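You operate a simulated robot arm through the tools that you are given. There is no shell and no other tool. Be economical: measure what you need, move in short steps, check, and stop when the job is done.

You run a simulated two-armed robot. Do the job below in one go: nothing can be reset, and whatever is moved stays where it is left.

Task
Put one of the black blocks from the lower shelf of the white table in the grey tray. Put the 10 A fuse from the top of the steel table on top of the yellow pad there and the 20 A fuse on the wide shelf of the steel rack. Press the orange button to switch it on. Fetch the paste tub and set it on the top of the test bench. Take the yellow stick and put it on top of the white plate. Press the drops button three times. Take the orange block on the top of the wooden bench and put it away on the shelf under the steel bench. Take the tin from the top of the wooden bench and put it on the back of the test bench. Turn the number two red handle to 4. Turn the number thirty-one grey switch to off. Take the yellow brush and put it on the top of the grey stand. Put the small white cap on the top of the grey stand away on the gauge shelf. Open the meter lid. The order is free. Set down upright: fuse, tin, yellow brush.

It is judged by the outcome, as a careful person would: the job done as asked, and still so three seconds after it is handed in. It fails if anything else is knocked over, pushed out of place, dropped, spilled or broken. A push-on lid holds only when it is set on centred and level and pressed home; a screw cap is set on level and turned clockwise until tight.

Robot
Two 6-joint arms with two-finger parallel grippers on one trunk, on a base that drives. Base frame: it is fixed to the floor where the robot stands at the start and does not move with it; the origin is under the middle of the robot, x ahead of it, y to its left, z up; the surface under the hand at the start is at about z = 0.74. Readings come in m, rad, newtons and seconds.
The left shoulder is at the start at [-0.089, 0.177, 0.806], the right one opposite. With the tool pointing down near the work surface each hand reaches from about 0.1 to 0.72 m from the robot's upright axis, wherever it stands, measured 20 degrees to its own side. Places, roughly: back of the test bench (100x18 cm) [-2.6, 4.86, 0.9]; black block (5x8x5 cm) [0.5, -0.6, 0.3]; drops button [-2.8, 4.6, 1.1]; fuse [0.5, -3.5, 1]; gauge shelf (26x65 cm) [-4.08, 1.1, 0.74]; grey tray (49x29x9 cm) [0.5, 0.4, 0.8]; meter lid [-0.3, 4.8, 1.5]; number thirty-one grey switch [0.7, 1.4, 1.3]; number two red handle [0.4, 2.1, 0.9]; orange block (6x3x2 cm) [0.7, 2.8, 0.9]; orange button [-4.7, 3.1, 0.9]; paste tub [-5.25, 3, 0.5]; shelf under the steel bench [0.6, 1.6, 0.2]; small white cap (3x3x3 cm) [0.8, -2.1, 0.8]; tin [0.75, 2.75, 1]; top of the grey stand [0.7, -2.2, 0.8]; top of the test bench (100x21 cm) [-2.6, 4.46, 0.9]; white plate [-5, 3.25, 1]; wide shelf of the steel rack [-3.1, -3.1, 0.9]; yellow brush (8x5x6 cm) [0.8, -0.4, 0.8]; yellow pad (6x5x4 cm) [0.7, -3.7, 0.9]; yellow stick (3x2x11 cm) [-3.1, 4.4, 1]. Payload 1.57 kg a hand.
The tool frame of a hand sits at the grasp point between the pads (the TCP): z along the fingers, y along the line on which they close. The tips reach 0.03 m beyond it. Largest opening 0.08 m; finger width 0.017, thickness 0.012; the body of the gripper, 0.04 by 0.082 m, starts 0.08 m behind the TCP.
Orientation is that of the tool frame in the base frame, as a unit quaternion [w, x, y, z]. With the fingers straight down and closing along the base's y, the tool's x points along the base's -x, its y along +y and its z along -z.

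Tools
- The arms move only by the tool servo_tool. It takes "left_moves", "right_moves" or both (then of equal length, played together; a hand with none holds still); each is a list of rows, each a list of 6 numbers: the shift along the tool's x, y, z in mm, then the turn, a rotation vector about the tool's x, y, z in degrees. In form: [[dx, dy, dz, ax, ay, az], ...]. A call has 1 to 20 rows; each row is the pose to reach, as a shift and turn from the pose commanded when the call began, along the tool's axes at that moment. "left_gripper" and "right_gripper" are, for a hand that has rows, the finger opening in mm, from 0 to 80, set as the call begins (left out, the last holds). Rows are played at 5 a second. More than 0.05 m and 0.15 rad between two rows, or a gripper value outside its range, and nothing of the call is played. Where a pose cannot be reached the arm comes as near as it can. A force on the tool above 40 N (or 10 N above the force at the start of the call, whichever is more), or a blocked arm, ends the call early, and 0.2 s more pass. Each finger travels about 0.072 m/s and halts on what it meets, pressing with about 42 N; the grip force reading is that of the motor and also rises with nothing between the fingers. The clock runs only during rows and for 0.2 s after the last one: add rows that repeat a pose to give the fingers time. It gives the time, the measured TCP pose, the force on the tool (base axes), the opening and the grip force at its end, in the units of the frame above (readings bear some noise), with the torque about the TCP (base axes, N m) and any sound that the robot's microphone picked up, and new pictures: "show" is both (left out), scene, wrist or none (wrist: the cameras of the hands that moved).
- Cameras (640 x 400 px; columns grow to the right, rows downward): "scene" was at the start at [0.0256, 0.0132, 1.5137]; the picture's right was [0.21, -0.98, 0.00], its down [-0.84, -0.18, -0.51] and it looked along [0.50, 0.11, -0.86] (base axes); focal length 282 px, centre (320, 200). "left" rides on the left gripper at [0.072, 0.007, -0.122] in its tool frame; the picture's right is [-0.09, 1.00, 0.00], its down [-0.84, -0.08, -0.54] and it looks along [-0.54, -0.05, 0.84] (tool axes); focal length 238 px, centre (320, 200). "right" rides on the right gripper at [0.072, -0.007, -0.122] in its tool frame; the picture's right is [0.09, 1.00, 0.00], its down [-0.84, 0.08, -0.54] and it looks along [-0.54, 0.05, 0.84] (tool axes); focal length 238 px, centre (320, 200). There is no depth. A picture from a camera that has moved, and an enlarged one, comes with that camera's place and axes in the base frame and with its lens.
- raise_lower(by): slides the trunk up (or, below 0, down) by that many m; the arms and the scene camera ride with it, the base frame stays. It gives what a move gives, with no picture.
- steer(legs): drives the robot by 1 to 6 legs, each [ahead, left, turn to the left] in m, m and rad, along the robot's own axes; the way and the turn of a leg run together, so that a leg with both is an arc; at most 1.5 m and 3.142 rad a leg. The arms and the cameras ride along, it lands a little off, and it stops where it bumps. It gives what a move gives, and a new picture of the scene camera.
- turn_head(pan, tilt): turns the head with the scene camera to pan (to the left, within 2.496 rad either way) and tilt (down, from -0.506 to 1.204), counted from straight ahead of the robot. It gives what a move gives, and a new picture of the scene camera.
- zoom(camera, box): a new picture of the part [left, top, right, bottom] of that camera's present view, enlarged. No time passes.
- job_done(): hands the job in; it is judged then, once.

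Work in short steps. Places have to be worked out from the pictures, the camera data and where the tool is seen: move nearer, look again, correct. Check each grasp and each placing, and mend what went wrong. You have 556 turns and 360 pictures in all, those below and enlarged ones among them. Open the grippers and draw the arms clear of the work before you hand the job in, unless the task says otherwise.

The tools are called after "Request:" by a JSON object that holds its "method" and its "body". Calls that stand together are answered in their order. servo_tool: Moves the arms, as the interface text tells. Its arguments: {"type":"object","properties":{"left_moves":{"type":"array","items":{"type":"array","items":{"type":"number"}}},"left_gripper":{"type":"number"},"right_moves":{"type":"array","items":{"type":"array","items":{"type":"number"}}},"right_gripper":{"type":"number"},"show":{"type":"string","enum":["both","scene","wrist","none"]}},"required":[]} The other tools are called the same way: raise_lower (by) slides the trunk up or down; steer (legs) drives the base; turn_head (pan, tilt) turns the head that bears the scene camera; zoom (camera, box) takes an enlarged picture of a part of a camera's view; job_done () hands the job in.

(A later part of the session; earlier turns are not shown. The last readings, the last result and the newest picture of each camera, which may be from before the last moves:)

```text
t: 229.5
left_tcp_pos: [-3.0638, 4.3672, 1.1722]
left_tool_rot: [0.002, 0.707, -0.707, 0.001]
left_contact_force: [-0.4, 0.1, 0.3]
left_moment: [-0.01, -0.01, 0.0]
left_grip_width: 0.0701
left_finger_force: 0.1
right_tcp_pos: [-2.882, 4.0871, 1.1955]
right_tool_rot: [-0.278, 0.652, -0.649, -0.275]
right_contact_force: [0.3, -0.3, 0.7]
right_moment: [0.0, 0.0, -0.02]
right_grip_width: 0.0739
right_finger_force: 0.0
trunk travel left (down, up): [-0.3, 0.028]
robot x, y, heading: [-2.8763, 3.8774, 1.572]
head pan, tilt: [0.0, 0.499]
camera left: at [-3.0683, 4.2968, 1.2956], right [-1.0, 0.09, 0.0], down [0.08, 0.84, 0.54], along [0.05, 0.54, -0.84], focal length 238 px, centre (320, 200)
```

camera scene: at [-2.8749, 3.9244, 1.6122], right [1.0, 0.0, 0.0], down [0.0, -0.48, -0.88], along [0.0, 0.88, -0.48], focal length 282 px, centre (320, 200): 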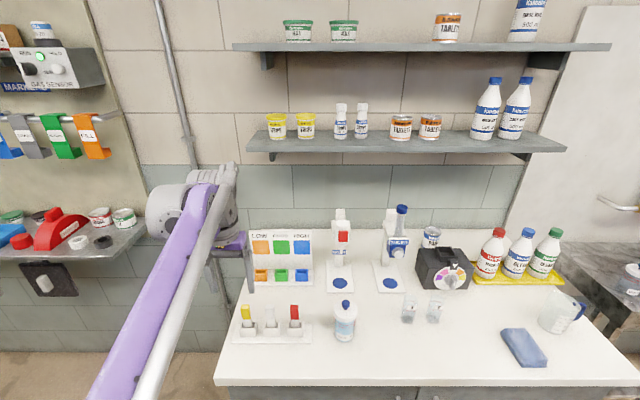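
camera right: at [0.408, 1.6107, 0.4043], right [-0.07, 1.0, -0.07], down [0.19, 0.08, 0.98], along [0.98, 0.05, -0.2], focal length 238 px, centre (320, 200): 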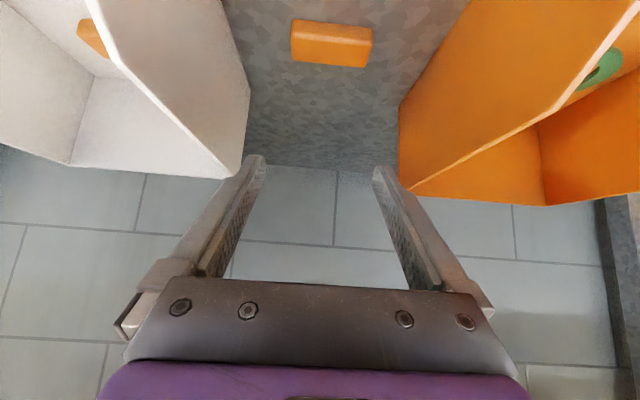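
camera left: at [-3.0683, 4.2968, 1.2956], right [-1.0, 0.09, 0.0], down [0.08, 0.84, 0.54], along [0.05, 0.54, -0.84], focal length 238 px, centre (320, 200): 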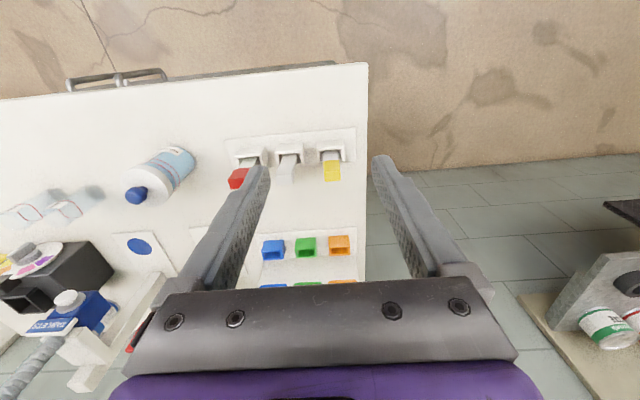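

Stick top at (-3.07,4.435,1.0). I'll grasp it from the front with a horizontal hand, so it can later be laid flat. I back off 0.18 and set the hand horizontal at its height.

Request:
{"method": "steer", "body": {"legs": [[-0.18, 0, 0]]}}

Request:
{"method": "servo_tool", "body": {"left_moves": [[-13, 0, 13, 0, -7.5, 0], [-26, 0, 26, 0, -15, 0], [-39, 0, 39, 0, -22.5, 0], [-52, 0, 52, 0, -30, 0], [-65, 0, 65, 0, -37.5, 0], [-78, 0, 78, 0, -45, 0], [-91, 0, 91, 0, -52.5, 0], [-104, 0, 104, 0, -60, 0], [-117, 0, 117, 0, -67.5, 0], [-130, 0, 130, 0, -75, 0], [-143, 0, 145, 0, -82.5, 0], [-150, 0, 160, 0, -90, 0]], "left_gripper": 50, "show": "wrist"}}

Request:
{"method": "zoom", "body": {"camera": "scene", "box": [160, 200, 352, 320]}}

```text
t: 231.0
left_tcp_pos: [-3.0639, 4.1918, 1.173]
left_tool_rot: [0.001, 0.708, -0.707, 0.0]
left_contact_force: [0.5, 0.0, -0.4]
left_moment: [0.05, 0.0, -0.01]
left_grip_width: 0.0698
left_finger_force: 0.1
right_tcp_pos: [-2.8821, 3.9104, 1.1955]
right_tool_rot: [-0.278, 0.652, -0.649, -0.275]
right_contact_force: [0.0, -0.4, 0.3]
right_moment: [-0.04, 0.01, -0.02]
right_grip_width: 0.0741
right_finger_force: 0.0
trunk travel left (down, up): [-0.3, 0.028]
robot x, y, heading: [-2.8796, 3.7, 1.571]
head pan, tilt: [0.0, 0.499]
camera scene: at [-2.8747, 3.7478, 1.6123], right [1.0, 0.0, 0.0], down [0.0, -0.48, -0.88], along [0.0, 0.88, -0.48], focal length 282 px, centre (320, 200)
```

scene: 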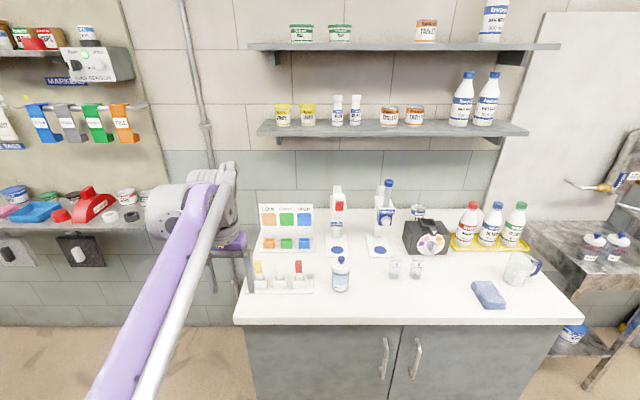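

```text
t: 233.6
left_tcp_pos: [-3.0696, 4.338, 1.0211]
left_tool_rot: [-0.472, 0.525, -0.513, -0.488]
left_contact_force: [-0.1, 0.1, 0.1]
left_moment: [0.02, 0.0, 0.04]
left_grip_width: 0.05
left_finger_force: 0.1
left hand out of reach, approached as far as the arm can: row 11, 12
right_tcp_pos: [-2.8826, 3.9117, 1.195]
right_tool_rot: [-0.276, 0.653, -0.649, -0.275]
right_contact_force: [-0.2, 0.1, -0.8]
right_moment: [-0.03, 0.02, 0.0]
right_grip_width: 0.0738
right_finger_force: 0.1
trunk travel left (down, up): [-0.3, 0.028]
robot x, y, heading: [-2.8777, 3.6981, 1.573]
head pan, tilt: [0.0, 0.499]
camera left: at [-3.0718, 4.2115, 0.9601], right [-1.0, -0.02, 0.1], down [0.09, -0.47, 0.88], along [0.03, 0.88, 0.47], focal length 238 px, centre (320, 200)
```

left: 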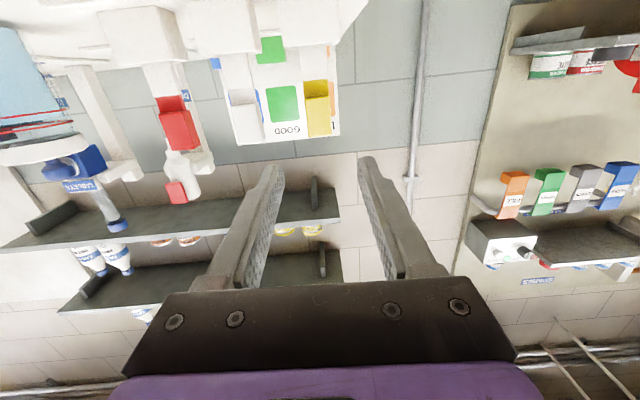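

```text
3.33 times, centred on (256, 260) of scene
camera zoom: at [-2.8749, 3.7485, 1.6121], right [1.0, 0.0, 0.0], down [0.0, -0.48, -0.88], along [0.0, 0.88, -0.48], focal length 941 px, centre (533, 0)
```

zoom: 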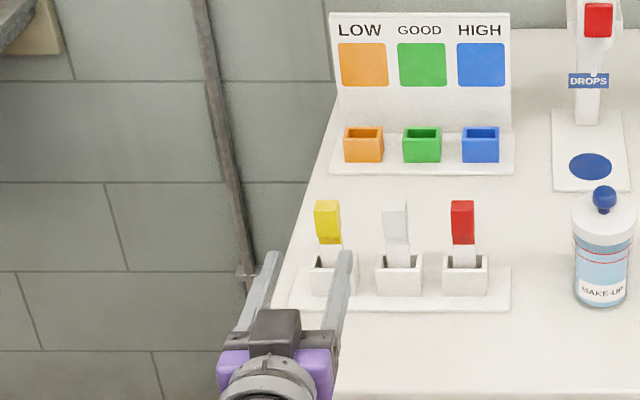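

The pose hits the arm's limit; a lower trunk will help. I raise the hand 90 mm and lower the trunk by the same.

Request:
{"method": "servo_tool", "body": {"left_moves": [[-30, 0, 0, 0, 0, 0], [-60, 0, 0, 0, 0, 0], [-90, 0, 0, 0, 0, 0]], "show": "none"}}

Request:
{"method": "raise_lower", "body": {"by": -0.1}}

```text
t: 234.4
left_tcp_pos: [-3.0697, 4.3449, 1.1121]
left_tool_rot: [-0.472, 0.526, -0.513, -0.488]
left_contact_force: [0.7, 0.0, 0.3]
left_moment: [0.04, 0.01, 0.03]
left_grip_width: 0.0501
left_finger_force: 0.1
right_tcp_pos: [-2.8806, 3.9099, 1.1945]
right_tool_rot: [-0.277, 0.652, -0.649, -0.275]
right_contact_force: [0.3, -0.2, -1.1]
right_moment: [0.01, 0.02, -0.02]
right_grip_width: 0.074
right_finger_force: 0.1
trunk travel left (down, up): [-0.3, 0.028]
robot x, y, heading: [-2.8735, 3.6959, 1.57]
head pan, tilt: [0.0, 0.499]
```

```text
t: 235.7
left_tcp_pos: [-3.0689, 4.3446, 1.011]
left_tool_rot: [-0.472, 0.526, -0.513, -0.487]
left_contact_force: [-0.4, -0.2, 0.2]
left_moment: [-0.02, 0.0, 0.01]
left_grip_width: 0.0498
left_finger_force: 0.0
right_tcp_pos: [-2.8822, 3.9103, 1.0952]
right_tool_rot: [-0.277, 0.653, -0.649, -0.275]
right_contact_force: [-0.7, -0.1, -0.2]
right_moment: [-0.03, 0.01, 0.02]
right_grip_width: 0.0738
right_finger_force: 0.0
trunk travel left (down, up): [-0.2, 0.128]
robot x, y, heading: [-2.8743, 3.7001, 1.573]
head pan, tilt: [0.0, 0.499]
```

I correct the small orientation error and look.

Request:
{"method": "servo_tool", "body": {"left_moves": [[0, 0, 0, 1.6, -4.6, -0.1]], "show": "wrist"}}

Request:
{"method": "zoom", "body": {"camera": "scene", "box": [160, 180, 352, 300]}}

```text
t: 236.1
left_tcp_pos: [-3.0686, 4.3442, 1.0105]
left_tool_rot: [-0.5, 0.501, -0.5, -0.5]
left_contact_force: [-0.1, 0.2, -0.1]
left_moment: [0.0, -0.03, 0.02]
left_grip_width: 0.0502
left_finger_force: 0.1
right_tcp_pos: [-2.8825, 3.9118, 1.0942]
right_tool_rot: [-0.277, 0.653, -0.649, -0.275]
right_contact_force: [0.9, 0.1, 0.1]
right_moment: [0.02, -0.04, -0.03]
right_grip_width: 0.074
right_finger_force: 0.0
trunk travel left (down, up): [-0.2, 0.128]
robot x, y, heading: [-2.8758, 3.7004, 1.581]
head pan, tilt: [0.0, 0.499]
camera left: at [-3.0748, 4.2237, 0.9404], right [-1.0, 0.0, 0.09], down [0.08, -0.54, 0.84], along [0.05, 0.84, 0.54], focal length 238 px, centre (320, 200)
```

left: 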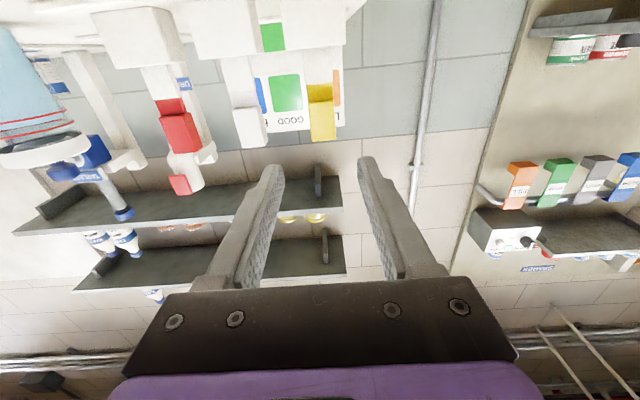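

```text
3.33 times, centred on (256, 240) of scene
camera zoom: at [-2.8749, 3.7513, 1.5078], right [1.0, 0.0, 0.0], down [0.0, -0.48, -0.88], along [0.0, 0.88, -0.48], focal length 941 px, centre (533, 67)
```

zoom: 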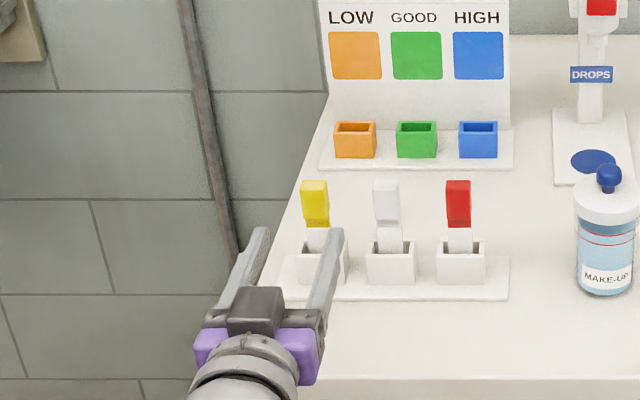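

Yellow grip centre at (-3.072,4.441,0.99). I advance around it and close.

Request:
{"method": "servo_tool", "body": {"left_moves": [[9, 3, 30, 0, 0, 0], [18, 3, 60, 0, 0, 0], [18, 3, 97, 0, 0, 0]], "show": "wrist"}}

Request:
{"method": "servo_tool", "body": {"left_moves": [[0, 0, 0, 0, 0, 0], [0, 0, 0, 0, 0, 0], [0, 0, 0, 0, 0, 0]], "left_gripper": 10, "show": "wrist"}}

```text
t: 236.9
left_tcp_pos: [-3.0726, 4.4428, 0.9927]
left_tool_rot: [-0.5, 0.5, -0.5, -0.5]
left_contact_force: [0.0, 0.4, -0.3]
left_moment: [-0.01, 0.02, -0.02]
left_grip_width: 0.05
left_finger_force: 0.2
right_tcp_pos: [-2.8827, 3.9109, 1.0962]
right_tool_rot: [-0.277, 0.653, -0.649, -0.275]
right_contact_force: [0.6, 0.8, 0.5]
right_moment: [0.01, 0.0, 0.01]
right_grip_width: 0.0741
right_finger_force: 0.0
trunk travel left (down, up): [-0.2, 0.128]
robot x, y, heading: [-2.8769, 3.7002, 1.572]
head pan, tilt: [0.0, 0.499]
camera left: at [-3.0787, 4.3211, 0.9217], right [-1.0, 0.0, 0.09], down [0.08, -0.54, 0.84], along [0.05, 0.84, 0.54], focal length 238 px, centre (320, 200)
```

left: 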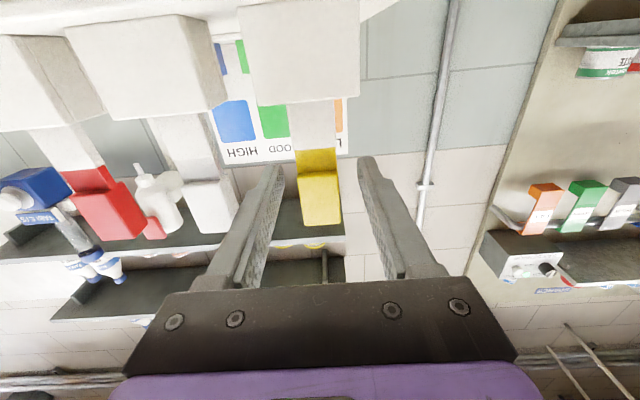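

```text
t: 237.7
left_tcp_pos: [-3.0741, 4.441, 0.9936]
left_tool_rot: [0.5, -0.499, 0.501, 0.5]
left_contact_force: [0.6, 1.0, 1.1]
left_moment: [0.09, -0.04, -0.02]
left_grip_width: 0.0209
left_finger_force: 34.7
right_tcp_pos: [-2.8827, 3.9114, 1.0959]
right_tool_rot: [-0.277, 0.652, -0.649, -0.275]
right_contact_force: [-0.3, 0.3, 0.0]
right_moment: [0.02, 0.03, 0.0]
right_grip_width: 0.0738
right_finger_force: 0.0
trunk travel left (down, up): [-0.2, 0.128]
robot x, y, heading: [-2.875, 3.6975, 1.571]
head pan, tilt: [0.0, 0.499]
camera left: at [-3.0785, 4.32, 0.9225], right [-1.0, 0.0, 0.09], down [0.08, -0.54, 0.84], along [0.05, 0.84, 0.54], focal length 238 px, centre (320, 200)
```

left: 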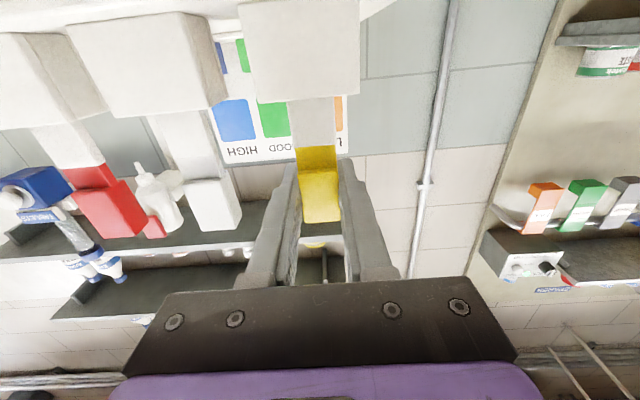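

Gripped (21 mm). I lift it straight up 170 mm out of the holder.

Request:
{"method": "servo_tool", "body": {"left_moves": [[-20, 0, 0, 0, 0, 0], [-40, 0, 0, 0, 0, 0], [-65, 0, 0, 0, 0, 0], [-100, 0, 0, 0, 0, 0], [-140, 0, 0, 0, 0, 0], [-170, 0, 0, 0, 0, 0]], "show": "wrist"}}

```text
t: 239.1
left_tcp_pos: [-3.0722, 4.4423, 1.1642]
left_tool_rot: [0.499, -0.5, 0.5, 0.501]
left_contact_force: [-0.2, -0.3, -0.9]
left_moment: [-0.01, -0.01, 0.03]
left_grip_width: 0.0209
left_finger_force: 34.4
right_tcp_pos: [-2.8808, 3.9112, 1.0944]
right_tool_rot: [-0.278, 0.653, -0.649, -0.276]
right_contact_force: [0.3, -0.9, 0.4]
right_moment: [-0.05, 0.0, 0.03]
right_grip_width: 0.0739
right_finger_force: 0.1
trunk travel left (down, up): [-0.2, 0.128]
robot x, y, heading: [-2.8744, 3.6997, 1.572]
head pan, tilt: [0.0, 0.499]
camera left: at [-3.0776, 4.3206, 1.0929], right [-1.0, 0.0, 0.09], down [0.08, -0.54, 0.84], along [0.05, 0.84, 0.54], focal length 238 px, centre (320, 200)
```

left: 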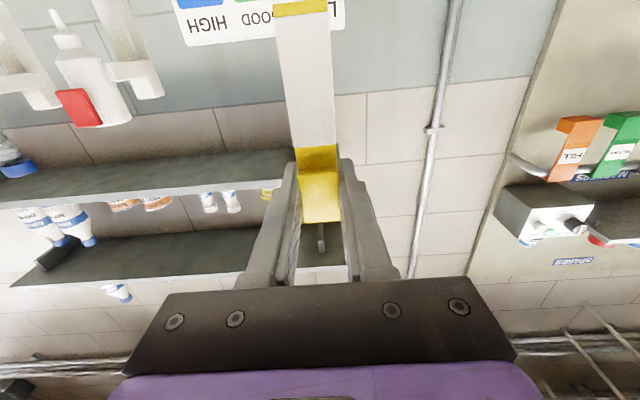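

Stick is out. I back off, turn to face -x, and look toward the table with the plate.

Request:
{"method": "steer", "body": {"legs": [[-0.6, 0, 0], [0, 0, 1.571], [0.4, 0, 0]]}}

Request:
{"method": "turn_head", "body": {"pan": 0, "tilt": 0.35}}

```text
t: 245.6
left_tcp_pos: [-3.642, 3.0823, 1.1645]
left_tool_rot: [0.085, -0.701, 0.084, 0.704]
left_contact_force: [-0.6, 2.5, 0.2]
left_moment: [-0.06, -0.03, 0.23]
left_grip_width: 0.021
left_finger_force: 34.8
right_tcp_pos: [-3.0827, 3.1402, 1.0957]
right_tool_rot: [-0.045, 0.915, -0.101, -0.387]
right_contact_force: [0.7, 0.0, 0.7]
right_moment: [0.0, -0.02, 0.04]
right_grip_width: 0.0739
right_finger_force: 0.0
trunk travel left (down, up): [-0.2, 0.128]
robot x, y, heading: [-2.876, 3.0976, 2.914]
head pan, tilt: [0.0, 0.499]
stopped in leg 2: the force on the tool passed its limit at 86 N (the readings are from after the stop); the commanded pose is now the measured one
camera scene: at [-2.9259, 3.1102, 1.5078], right [0.22, 0.97, 0.0], down [0.47, -0.11, -0.88], along [-0.86, 0.2, -0.48], focal length 282 px, centre (320, 200)
```

scene: 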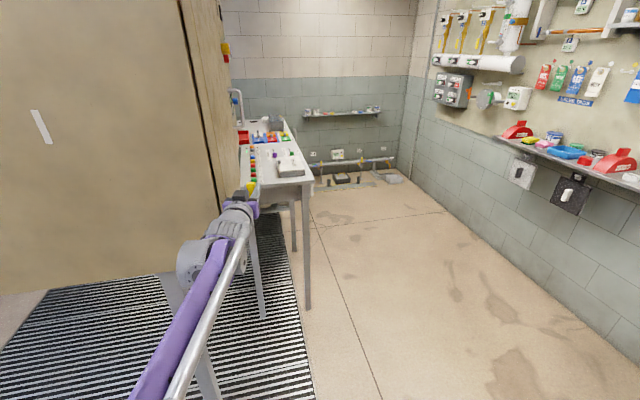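

```text
t: 246.3
left_tcp_pos: [-3.6418, 3.0827, 1.1644]
left_tool_rot: [0.084, -0.701, 0.083, 0.703]
left_contact_force: [-0.2, 2.5, -1.0]
left_moment: [-0.05, 0.07, 0.2]
left_grip_width: 0.0213
left_finger_force: 34.7
right_tcp_pos: [-3.0833, 3.1406, 1.097]
right_tool_rot: [-0.045, 0.915, -0.101, -0.387]
right_contact_force: [0.2, 1.3, -0.2]
right_moment: [-0.01, 0.07, -0.01]
right_grip_width: 0.0738
right_finger_force: 0.0
trunk travel left (down, up): [-0.2, 0.128]
robot x, y, heading: [-2.871, 3.0971, 2.918]
head pan, tilt: [0.0, 0.351]
camera scene: at [-2.9279, 3.1112, 1.5214], right [0.22, 0.97, 0.0], down [0.34, -0.08, -0.94], along [-0.92, 0.21, -0.34], focal length 282 px, centre (320, 200)
```

scene: 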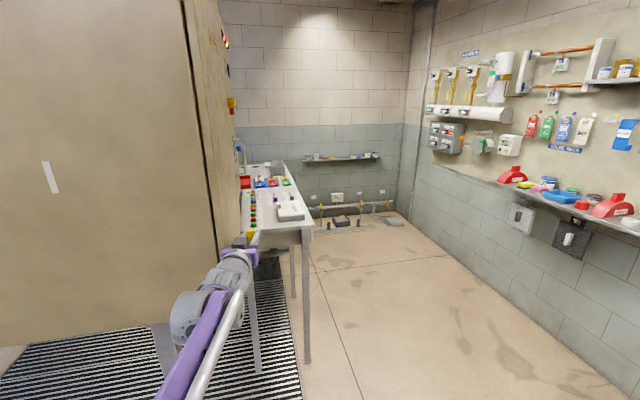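

The left hand brushed a tall cabinet (x≈-3.7,y≈3.05). I turn back away and check the stick and the surroundings.

Request:
{"method": "steer", "body": {"legs": [[0, 0, -0.35], [0.0, -0.3, 0]]}}

Request:
{"method": "servo_tool", "body": {"left_moves": [[0, 0, 0, 0, 0, 0]], "show": "wrist"}}

Request:
{"method": "turn_head", "body": {"pan": 0.6, "tilt": 0.5}}

```text
t: 250.6
left_tcp_pos: [-3.4356, 3.6022, 1.1633]
left_tool_rot: [0.206, -0.676, 0.205, 0.677]
left_contact_force: [-0.2, -0.8, -0.3]
left_moment: [-0.01, -0.03, 0.0]
left_grip_width: 0.0212
left_finger_force: 34.6
right_tcp_pos: [-2.8909, 3.4619, 1.0951]
right_tool_rot: [-0.113, 0.883, -0.26, -0.374]
right_contact_force: [-0.2, 0.1, 0.1]
right_moment: [0.02, 0.0, -0.01]
right_grip_width: 0.0738
right_finger_force: 0.1
trunk travel left (down, up): [-0.2, 0.128]
robot x, y, heading: [-2.7057, 3.3527, 2.562]
head pan, tilt: [0.0, 0.351]
camera scene: at [-2.7552, 3.3818, 1.5215], right [0.55, 0.84, 0.0], down [0.29, -0.19, -0.94], along [-0.79, 0.51, -0.34], focal length 282 px, centre (320, 200)
```

scene: 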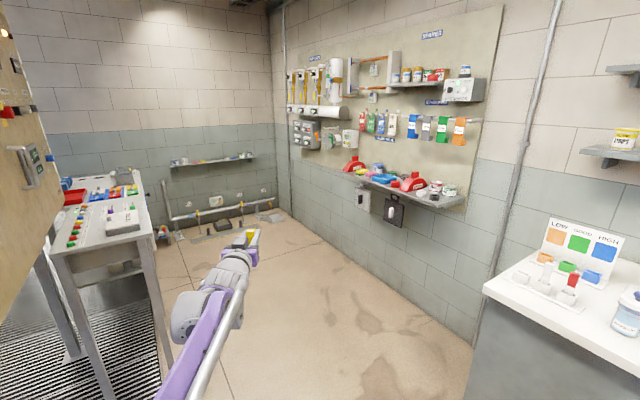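

```text
t: 251.0
left_tcp_pos: [-3.4347, 3.601, 1.1636]
left_tool_rot: [0.207, -0.675, 0.205, 0.677]
left_contact_force: [-0.1, 0.4, -0.6]
left_moment: [-0.01, 0.02, 0.04]
left_grip_width: 0.0209
left_finger_force: 34.2
right_tcp_pos: [-2.8914, 3.4625, 1.0948]
right_tool_rot: [-0.113, 0.883, -0.261, -0.373]
right_contact_force: [-0.4, 0.6, 0.3]
right_moment: [-0.01, -0.01, 0.02]
right_grip_width: 0.0737
right_finger_force: 0.2
trunk travel left (down, up): [-0.2, 0.128]
robot x, y, heading: [-2.7109, 3.3513, 2.559]
head pan, tilt: [0.0, 0.351]
camera left: at [-3.3367, 3.5288, 1.0924], right [-0.55, -0.83, 0.09], down [0.5, -0.24, 0.83], along [-0.67, 0.51, 0.54], focal length 238 px, centre (320, 200)
```

left: 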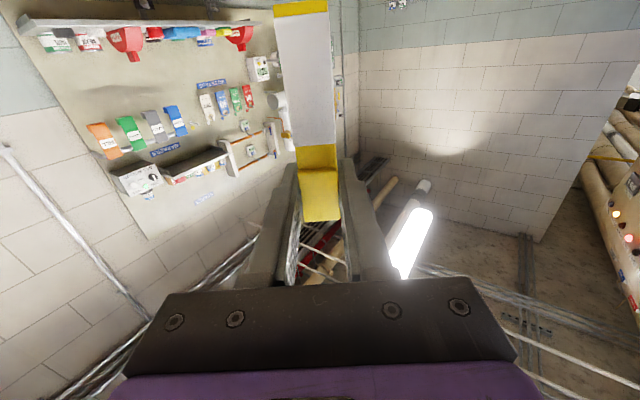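

```text
t: 252.0
left_tcp_pos: [-3.4356, 3.6018, 1.1637]
left_tool_rot: [0.206, -0.676, 0.205, 0.677]
left_contact_force: [1.0, -0.1, 0.6]
left_moment: [0.0, -0.03, -0.01]
left_grip_width: 0.0208
left_finger_force: 34.8
right_tcp_pos: [-2.8911, 3.4627, 1.0956]
right_tool_rot: [-0.113, 0.883, -0.26, -0.374]
right_contact_force: [-0.3, -0.4, -1.0]
right_moment: [0.02, -0.03, 0.04]
right_grip_width: 0.0738
right_finger_force: 0.0
trunk travel left (down, up): [-0.2, 0.128]
robot x, y, heading: [-2.7093, 3.3551, 2.569]
head pan, tilt: [0.6, 0.499]
camera scene: at [-2.7683, 3.3287, 1.5078], right [-0.02, 1.0, 0.0], down [0.48, 0.01, -0.88], along [-0.88, -0.02, -0.48], focal length 282 px, centre (320, 200)
```

scene: 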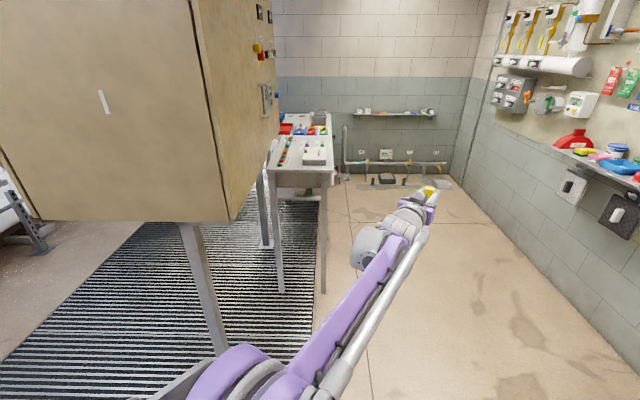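

Stick still held. I drive to (-3.5,3.95), turn to face -y, and look at the table near x≈-4.8.

Request:
{"method": "steer", "body": {"legs": [[0.99, -0.07, 0], [0, 0, 1.07], [0, 0, 1.07]]}}

Request:
{"method": "turn_head", "body": {"pan": -0.8, "tilt": 0.5}}

```text
t: 262.6
left_tcp_pos: [-3.3171, 3.2098, 1.1644]
left_tool_rot: [-0.496, -0.504, -0.495, 0.505]
left_contact_force: [0.4, 0.1, 0.4]
left_moment: [0.01, -0.02, 0.01]
left_grip_width: 0.0207
left_finger_force: 34.0
right_tcp_pos: [-3.4983, 3.743, 1.0963]
right_tool_rot: [0.275, 0.65, 0.651, -0.278]
right_contact_force: [-0.3, -0.8, -0.2]
right_moment: [0.02, 0.0, 0.01]
right_grip_width: 0.0739
right_finger_force: 0.0
trunk travel left (down, up): [-0.2, 0.128]
robot x, y, heading: [-3.5035, 3.9543, -1.574]
head pan, tilt: [0.6, 0.499]
camera scene: at [-3.4526, 3.9174, 1.5078], right [-0.83, -0.56, 0.0], down [-0.27, 0.4, -0.88], along [0.49, -0.73, -0.48], focal length 282 px, centre (320, 200)
```

scene: 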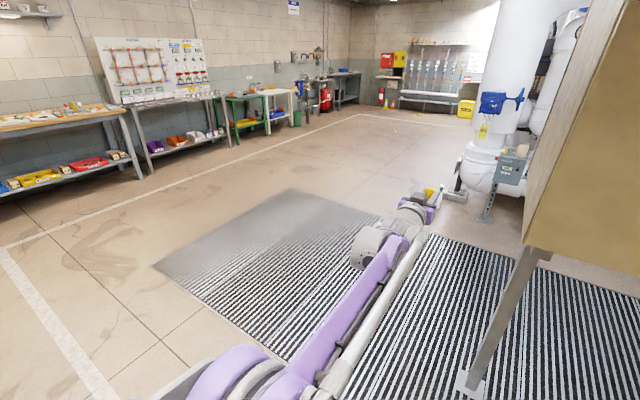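

```text
t: 264.2
left_tcp_pos: [-3.3182, 3.2112, 1.1647]
left_tool_rot: [-0.497, -0.503, -0.496, 0.505]
left_contact_force: [0.2, 0.4, 0.2]
left_moment: [0.01, 0.04, 0.02]
left_grip_width: 0.0211
left_finger_force: 34.7
right_tcp_pos: [-3.498, 3.7445, 1.0941]
right_tool_rot: [0.273, 0.651, 0.652, -0.277]
right_contact_force: [-0.2, -0.6, 1.1]
right_moment: [0.01, -0.03, 0.0]
right_grip_width: 0.074
right_finger_force: 0.1
trunk travel left (down, up): [-0.2, 0.128]
robot x, y, heading: [-3.5034, 3.9537, -1.571]
head pan, tilt: [-0.799, 0.499]
camera scene: at [-3.5691, 3.9293, 1.5078], right [-0.7, 0.72, 0.0], down [0.34, 0.33, -0.88], along [-0.63, -0.61, -0.48], focal length 282 px, centre (320, 200)
```

scene: 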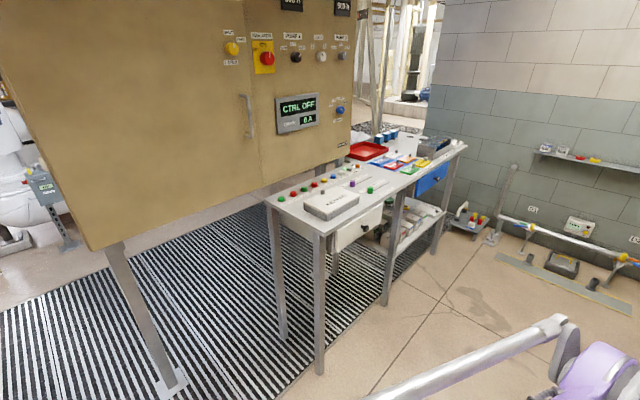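

I drive right 1.25 m (toward -x) so the table is in front of me.

Request:
{"method": "steer", "body": {"legs": [[0, -1.3, 0]]}}

Request:
{"method": "turn_head", "body": {"pan": 0, "tilt": 0.65}}

```text
t: 275.9
left_tcp_pos: [-4.6236, 3.2112, 1.163]
left_tool_rot: [-0.499, -0.5, -0.498, 0.503]
left_contact_force: [-0.2, -0.5, 0.8]
left_moment: [0.01, 0.04, 0.04]
left_grip_width: 0.021
left_finger_force: 34.4
right_tcp_pos: [-4.8075, 3.7417, 1.0965]
right_tool_rot: [0.274, 0.649, 0.654, -0.276]
right_contact_force: [0.8, -0.3, -0.1]
right_moment: [-0.02, 0.0, 0.02]
right_grip_width: 0.0738
right_finger_force: 0.2
trunk travel left (down, up): [-0.2, 0.128]
robot x, y, heading: [-4.8168, 3.9557, -1.568]
head pan, tilt: [-0.799, 0.499]
camera scene: at [-4.8805, 3.9277, 1.5078], right [-0.7, 0.71, 0.0], down [0.34, 0.34, -0.88], along [-0.63, -0.61, -0.48], focal length 282 px, centre (320, 200)
```

scene: 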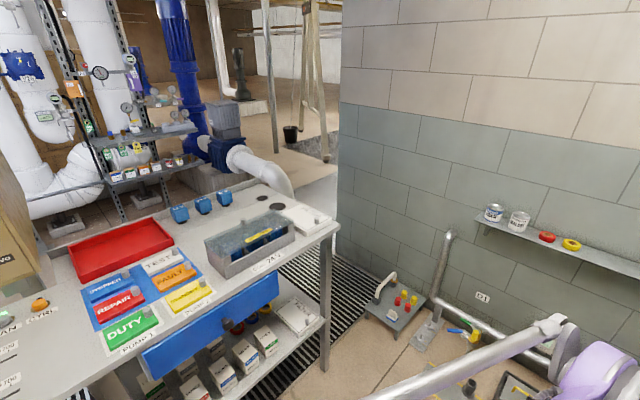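

```text
t: 277.0
left_tcp_pos: [-4.6235, 3.211, 1.1644]
left_tool_rot: [-0.498, -0.501, -0.497, 0.503]
left_contact_force: [0.3, -0.2, 0.5]
left_moment: [-0.03, 0.0, -0.01]
left_grip_width: 0.021
left_finger_force: 34.7
right_tcp_pos: [-4.8076, 3.7414, 1.0947]
right_tool_rot: [0.275, 0.648, 0.654, -0.277]
right_contact_force: [0.5, 1.1, -0.4]
right_moment: [-0.02, 0.0, -0.01]
right_grip_width: 0.074
right_finger_force: 0.0
trunk travel left (down, up): [-0.2, 0.128]
robot x, y, heading: [-4.8142, 3.9546, -1.568]
head pan, tilt: [0.0, 0.649]
camera scene: at [-4.8151, 3.9046, 1.4945], right [-1.0, 0.0, 0.0], down [0.0, 0.6, -0.8], along [0.0, -0.8, -0.6], focal length 282 px, centre (320, 200)
```

scene: 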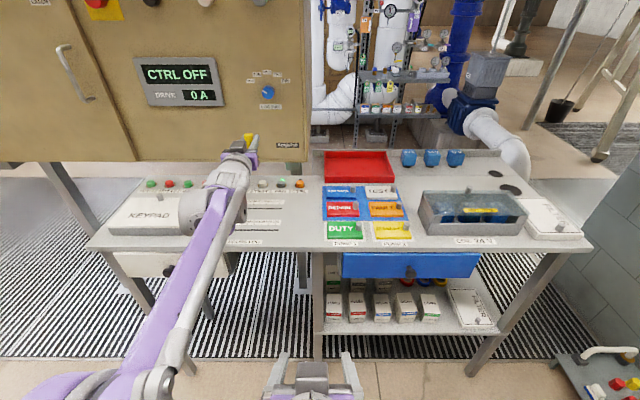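

I zoom on parts of this table.

Request:
{"method": "zoom", "body": {"camera": "scene", "box": [80, 160, 320, 310]}}

Request:
{"method": "zoom", "body": {"camera": "scene", "box": [380, 150, 620, 300]}}

Request:
{"method": "zoom", "body": {"camera": "scene", "box": [300, 220, 540, 370]}}

```text
2.67 times, centred on (200, 235) of scene
camera zoom: at [-4.8151, 3.9046, 1.4945], right [-1.0, 0.0, 0.0], down [0.0, 0.6, -0.8], along [0.0, -0.8, -0.6], focal length 752 px, centre (640, 107)
```

zoom: 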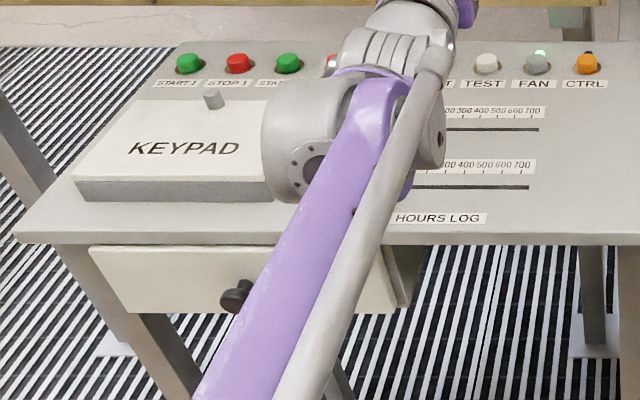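

```text
2.67 times, centred on (500, 225) of scene
camera zoom: at [-4.8151, 3.9046, 1.4945], right [-1.0, 0.0, 0.0], down [0.0, 0.6, -0.8], along [0.0, -0.8, -0.6], focal length 752 px, centre (-160, 133)
```

zoom: 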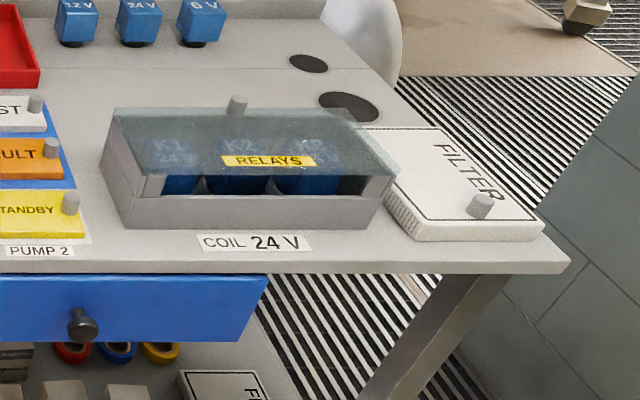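

```text
2.67 times, centred on (420, 295) of scene
camera zoom: at [-4.8151, 3.9046, 1.4945], right [-1.0, 0.0, 0.0], down [0.0, 0.6, -0.8], along [0.0, -0.8, -0.6], focal length 752 px, centre (53, -53)
```

zoom: 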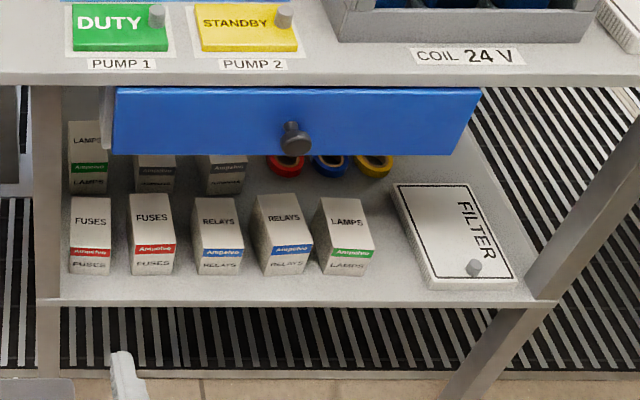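

The orange CTRL button, the white TEST plate (≈(-5.04,3.13)) and the lower shelf are visible. I step back and reorient the left hand so the stick lies horizontal with fingers pointing down: first roll -90°.

Request:
{"method": "steer", "body": {"legs": [[-0.12, -0.37, 0]]}}

Request:
{"method": "servo_tool", "body": {"left_moves": [[-8, 0, 0, 0, 0, -8], [-16, 0, 0, 0, 0, -16], [-24, 0, 0, 0, 0, -24], [-32, 0, 0, 0, 0, -32], [-40, 0, 0, 0, 0, -40], [-40, 0, 0, 0, 0, -48], [-40, 0, 0, 0, 0, -56], [-40, 0, 0, 0, 0, -64], [-40, 0, 0, 0, 0, -72], [-40, 0, 0, 0, 0, -80], [-40, 0, 0, 0, 0, -88], [-40, 0, 0, 0, 0, -90]], "show": "scene"}}

```text
t: 280.8
left_tcp_pos: [-4.9958, 3.329, 1.1652]
left_tool_rot: [-0.499, -0.5, -0.498, 0.502]
left_contact_force: [0.2, 0.8, -0.3]
left_moment: [0.0, 0.01, 0.0]
left_grip_width: 0.0212
left_finger_force: 34.1
right_tcp_pos: [-5.1816, 3.8611, 1.0947]
right_tool_rot: [0.275, 0.648, 0.654, -0.277]
right_contact_force: [-0.2, 0.5, -0.1]
right_moment: [0.02, -0.02, 0.0]
right_grip_width: 0.074
right_finger_force: 0.1
trunk travel left (down, up): [-0.2, 0.128]
robot x, y, heading: [-5.1935, 4.0722, -1.564]
head pan, tilt: [0.0, 0.649]
camera scene: at [-5.1895, 4.0223, 1.4944], right [-1.0, -0.01, 0.0], down [0.0, 0.6, -0.8], along [0.01, -0.8, -0.6], focal length 282 px, centre (320, 200)
```

scene: 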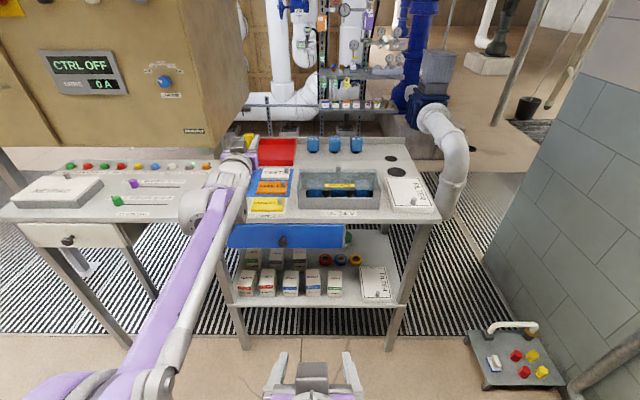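

```text
t: 283.4
left_tcp_pos: [-4.9955, 3.3282, 1.2039]
left_tool_rot: [0.002, -0.001, -0.707, 0.708]
left_contact_force: [0.2, -0.5, 0.2]
left_moment: [0.02, -0.02, 0.03]
left_grip_width: 0.0211
left_finger_force: 34.4
right_tcp_pos: [-5.1805, 3.8604, 1.0958]
right_tool_rot: [0.275, 0.647, 0.655, -0.276]
right_contact_force: [-0.7, -0.1, 0.3]
right_moment: [0.01, 0.01, 0.02]
right_grip_width: 0.0738
right_finger_force: 0.1
trunk travel left (down, up): [-0.2, 0.128]
robot x, y, heading: [-5.1921, 4.0721, -1.563]
head pan, tilt: [0.0, 0.649]
camera scene: at [-5.1893, 4.0222, 1.4944], right [-1.0, -0.01, 0.0], down [0.0, 0.6, -0.8], along [0.01, -0.8, -0.6], focal length 282 px, centre (320, 200)
```

scene: 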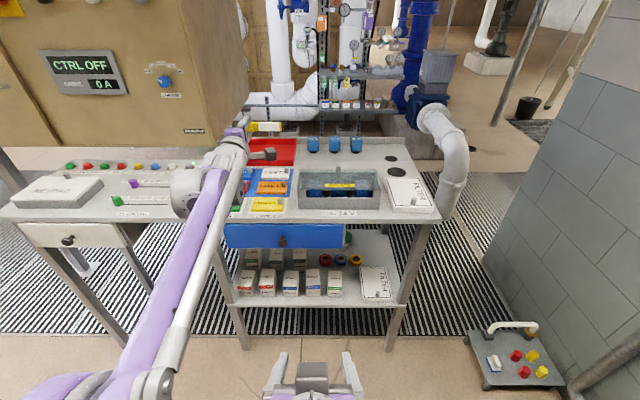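

Roll done. Now pitch the fingers down (about tool x, -90°) while drawing the hand slightly back.

Request:
{"method": "servo_tool", "body": {"left_moves": [[0, 0, -12, -8, 0, 0], [0, 0, -24, -16, 0, 0], [0, 0, -36, -24, 0, 0], [0, 0, -48, -32, 0, 0], [0, 0, -60, -40, 0, 0], [0, 0, -72, -48, 0, 0], [0, 0, -84, -56, 0, 0], [0, 0, -96, -64, 0, 0], [0, 0, -108, -72, 0, 0], [0, 0, -120, -80, 0, 0], [0, 0, -120, -88, 0, 0], [0, 0, -120, -90, 0, 0]], "show": "both"}}

```text
t: 286.0
left_tcp_pos: [-4.9986, 3.5511, 1.1175]
left_tool_rot: [0.0, 0.003, 1.0, -0.011]
left_contact_force: [0.3, 0.0, 0.6]
left_moment: [0.01, 0.03, -0.03]
left_grip_width: 0.0211
left_finger_force: 33.8
left hand out of reach, approached as far as the arm can: row 2, 6, 7, 8, 9, 10, 11, 12
right_tcp_pos: [-5.1804, 3.8608, 1.0945]
right_tool_rot: [0.275, 0.648, 0.654, -0.277]
right_contact_force: [-0.4, 0.7, 0.7]
right_moment: [0.01, -0.02, -0.01]
right_grip_width: 0.074
right_finger_force: 0.0
trunk travel left (down, up): [-0.2, 0.128]
robot x, y, heading: [-5.1874, 4.0704, -1.558]
head pan, tilt: [0.0, 0.649]
camera scene: at [-5.1892, 4.0218, 1.4944], right [-1.0, -0.01, 0.0], down [0.0, 0.6, -0.8], along [0.01, -0.8, -0.6], focal length 282 px, centre (320, 200)
camera left: at [-5.0694, 3.563, 1.2411], right [0.1, 0.99, -0.02], down [0.84, -0.07, 0.54], along [0.54, -0.07, -0.84], focal length 238 px, centre (320, 200)
```

scene: 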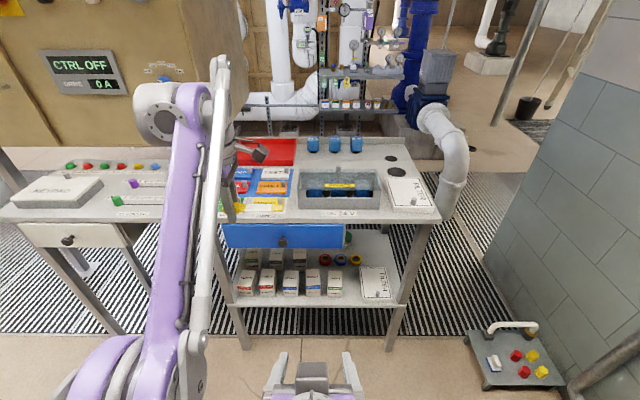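
left: 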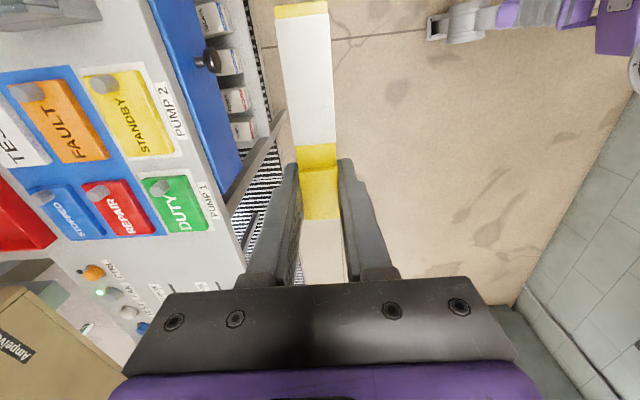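

The stick is horizontal. The white TEST plate is at about (-5.03,3.13). I drive ahead 0.36 to bring the hand over it.

Request:
{"method": "steer", "body": {"legs": [[0.36, 0, -0.01]]}}

Request:
{"method": "servo_tool", "body": {"left_moves": [[0, 0, 0, 0, 0, 0]], "show": "wrist"}}

```text
t: 288.3
left_tcp_pos: [-5.0052, 3.196, 1.1185]
left_tool_rot: [0.0, 0.008, 1.0, -0.013]
left_contact_force: [0.8, -1.7, 0.2]
left_moment: [0.02, 0.03, 0.03]
left_grip_width: 0.021
left_finger_force: 34.1
right_tcp_pos: [-5.1833, 3.5048, 1.0952]
right_tool_rot: [0.274, 0.651, 0.651, -0.279]
right_contact_force: [-0.5, 0.5, -0.5]
right_moment: [0.02, 0.0, 0.0]
right_grip_width: 0.0741
right_finger_force: 0.0
trunk travel left (down, up): [-0.2, 0.128]
robot x, y, heading: [-5.1893, 3.7159, -1.576]
head pan, tilt: [0.0, 0.649]
camera scene: at [-5.1896, 3.6673, 1.4944], right [-1.0, 0.01, 0.0], down [0.0, 0.6, -0.8], along [0.0, -0.8, -0.6], focal length 282 px, centre (320, 200)
```

scene: 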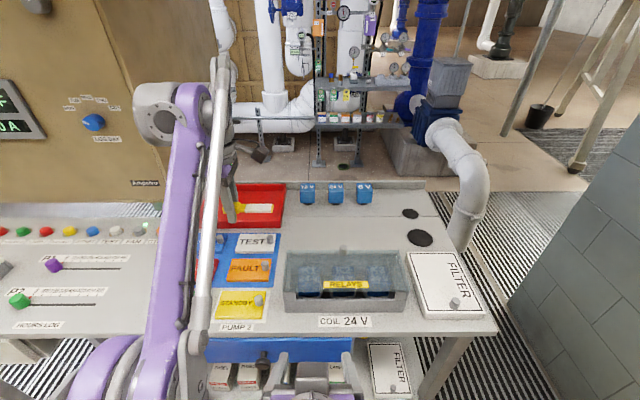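

```text
t: 288.7
left_tcp_pos: [-5.0058, 3.1957, 1.1181]
left_tool_rot: [0.0, 0.008, 1.0, -0.014]
left_contact_force: [0.3, 0.0, -0.2]
left_moment: [0.01, 0.01, 0.0]
left_grip_width: 0.0208
left_finger_force: 34.0
right_tcp_pos: [-5.1822, 3.5063, 1.0953]
right_tool_rot: [0.273, 0.651, 0.651, -0.278]
right_contact_force: [-0.7, -1.1, 0.1]
right_moment: [0.0, -0.02, -0.01]
right_grip_width: 0.074
right_finger_force: 0.0
trunk travel left (down, up): [-0.2, 0.128]
robot x, y, heading: [-5.1886, 3.7169, -1.573]
head pan, tilt: [0.0, 0.649]
camera left: at [-5.0751, 3.2078, 1.2415], right [0.11, 0.99, -0.03], down [0.84, -0.08, 0.54], along [0.54, -0.08, -0.84], focal length 238 px, centre (320, 200)
```

left: 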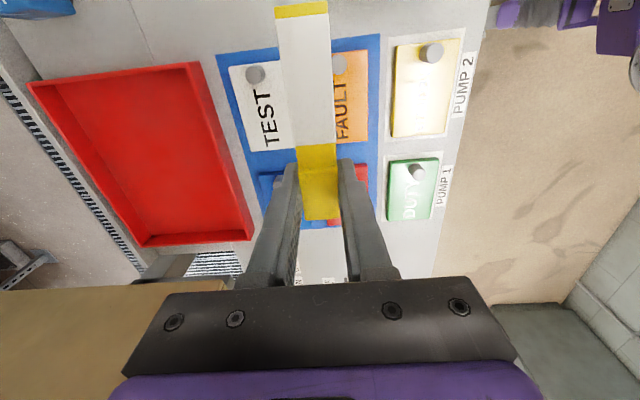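

I zoom on the plate for exact geometry.

Request:
{"method": "zoom", "body": {"camera": "left", "box": [200, 30, 392, 150]}}

Request:
{"method": "zoom", "body": {"camera": "scene", "box": [180, 210, 308, 290]}}

```text
3.33 times, centred on (296, 90) of left
camera zoom: at [-5.0751, 3.2078, 1.2415], right [0.11, 0.99, -0.03], down [0.84, -0.08, 0.54], along [0.54, -0.08, -0.84], focal length 794 px, centre (400, 567)
```

zoom: 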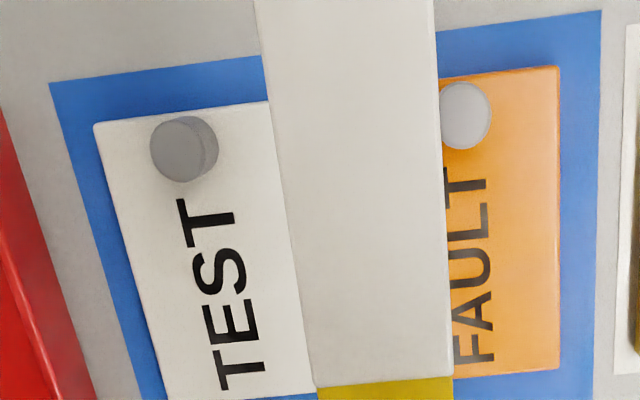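

```text
5.00 times, centred on (244, 250) of scene
camera zoom: at [-5.1896, 3.6682, 1.4945], right [-1.0, 0.01, 0.0], down [0.0, 0.6, -0.8], along [0.0, -0.8, -0.6], focal length 1411 px, centre (700, -50)
```

zoom: 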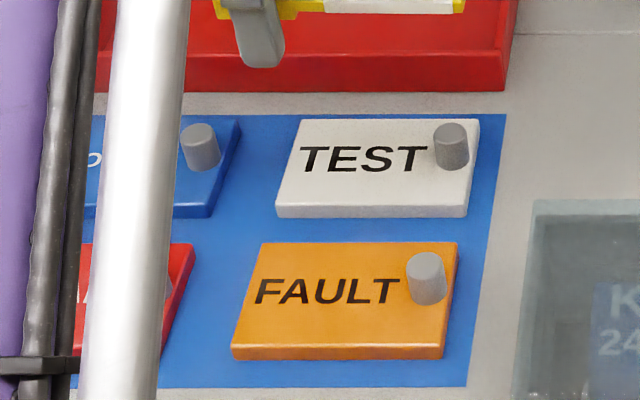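

Plate top z≈0.953, x -5.07…-4.967, y 3.10…3.164, knob at its -x end. I'll lay the stick centred at x≈-4.987, y≈3.133 with fingers in the gap beyond the plate. I shift first and look.

Request:
{"method": "servo_tool", "body": {"left_moves": [[-25, -30, 10, 0, 0, 0], [-51, -61, 40, 0, 0, 0], [-51, -61, 80, 0, 0, 0]], "show": "both"}}

Request:
{"method": "zoom", "body": {"camera": "scene", "box": [180, 200, 308, 280]}}

```text
refused: row 2 steps farther than a row can; nothing moved
```

```text
5.00 times, centred on (244, 240) of scene
camera zoom: at [-5.1896, 3.6682, 1.4945], right [-1.0, 0.01, 0.0], down [0.0, 0.6, -0.8], along [0.0, -0.8, -0.6], focal length 1411 px, centre (700, 0)
```

zoom: 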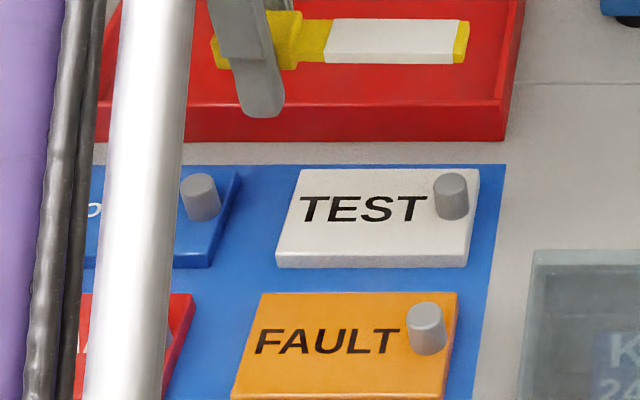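

The handle is thicker than the blade, so the handle should rest on the plate: I'll yaw the stick 25° so the blade passes beside the knob, handle at plate centre. I shift, yaw and lower partway.

Request:
{"method": "servo_tool", "body": {"left_moves": [[-2, -15, 8, 0, 0, 7], [-5, -31, 16, 0, 0, 14], [-7, -46, 24, 0, 0, 21], [-9, -61, 32, 0, 0, 25], [-9, -61, 70, 0, 0, 25], [-9, -61, 95, 0, 0, 25]], "show": "both"}}

Request:
{"method": "zoom", "body": {"camera": "scene", "box": [180, 210, 308, 290]}}

```text
t: 290.1
left_tcp_pos: [-4.9979, 3.1314, 1.0255]
left_tool_rot: [0.003, 0.226, 0.974, -0.012]
left_contact_force: [-0.2, 0.3, -0.4]
left_moment: [0.03, -0.02, 0.0]
left_grip_width: 0.021
left_finger_force: 34.4
left hand out of reach, approached as far as the arm can: row 1, 2, 3, 4, 5
right_tcp_pos: [-5.1833, 3.5049, 1.095]
right_tool_rot: [0.273, 0.652, 0.651, -0.278]
right_contact_force: [-0.8, 0.1, -0.1]
right_moment: [0.0, 0.01, 0.04]
right_grip_width: 0.0737
right_finger_force: 0.1
trunk travel left (down, up): [-0.2, 0.128]
robot x, y, heading: [-5.1904, 3.7138, -1.578]
head pan, tilt: [0.0, 0.649]
camera scene: at [-5.1895, 3.6675, 1.4944], right [-1.0, 0.01, 0.0], down [0.0, 0.6, -0.8], along [0.0, -0.8, -0.6], focal length 282 px, centre (320, 200)
camera left: at [-5.0572, 3.1727, 1.1471], right [0.52, 0.85, -0.02], down [0.72, -0.42, 0.55], along [0.46, -0.3, -0.83], focal length 238 px, centre (320, 200)
```

scene: 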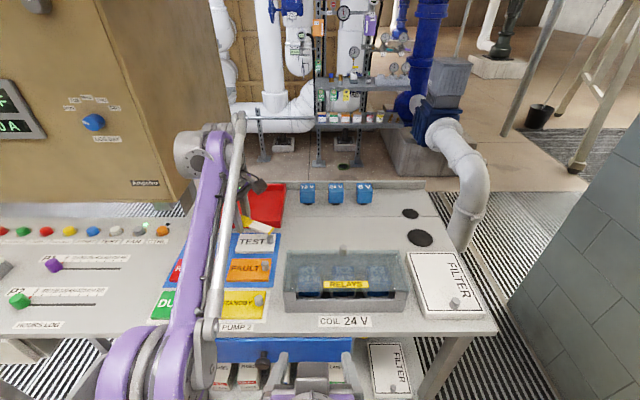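
left: 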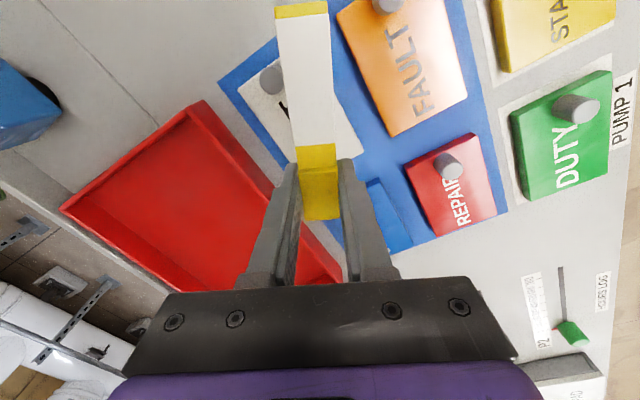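

```text
5.00 times, centred on (244, 250) of scene
camera zoom: at [-5.1895, 3.6675, 1.4944], right [-1.0, 0.01, 0.0], down [0.0, 0.6, -0.8], along [0.0, -0.8, -0.6], focal length 1411 px, centre (700, -50)
```

zoom: 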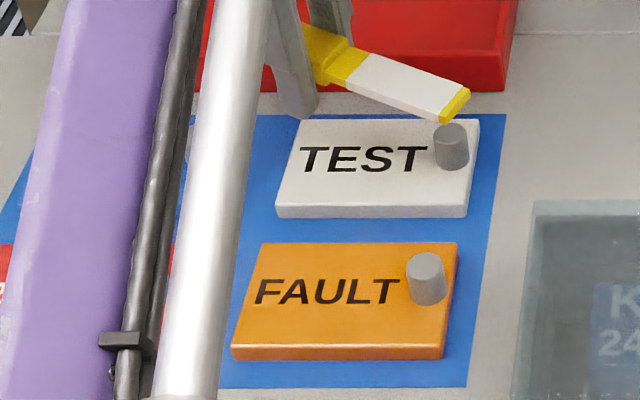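

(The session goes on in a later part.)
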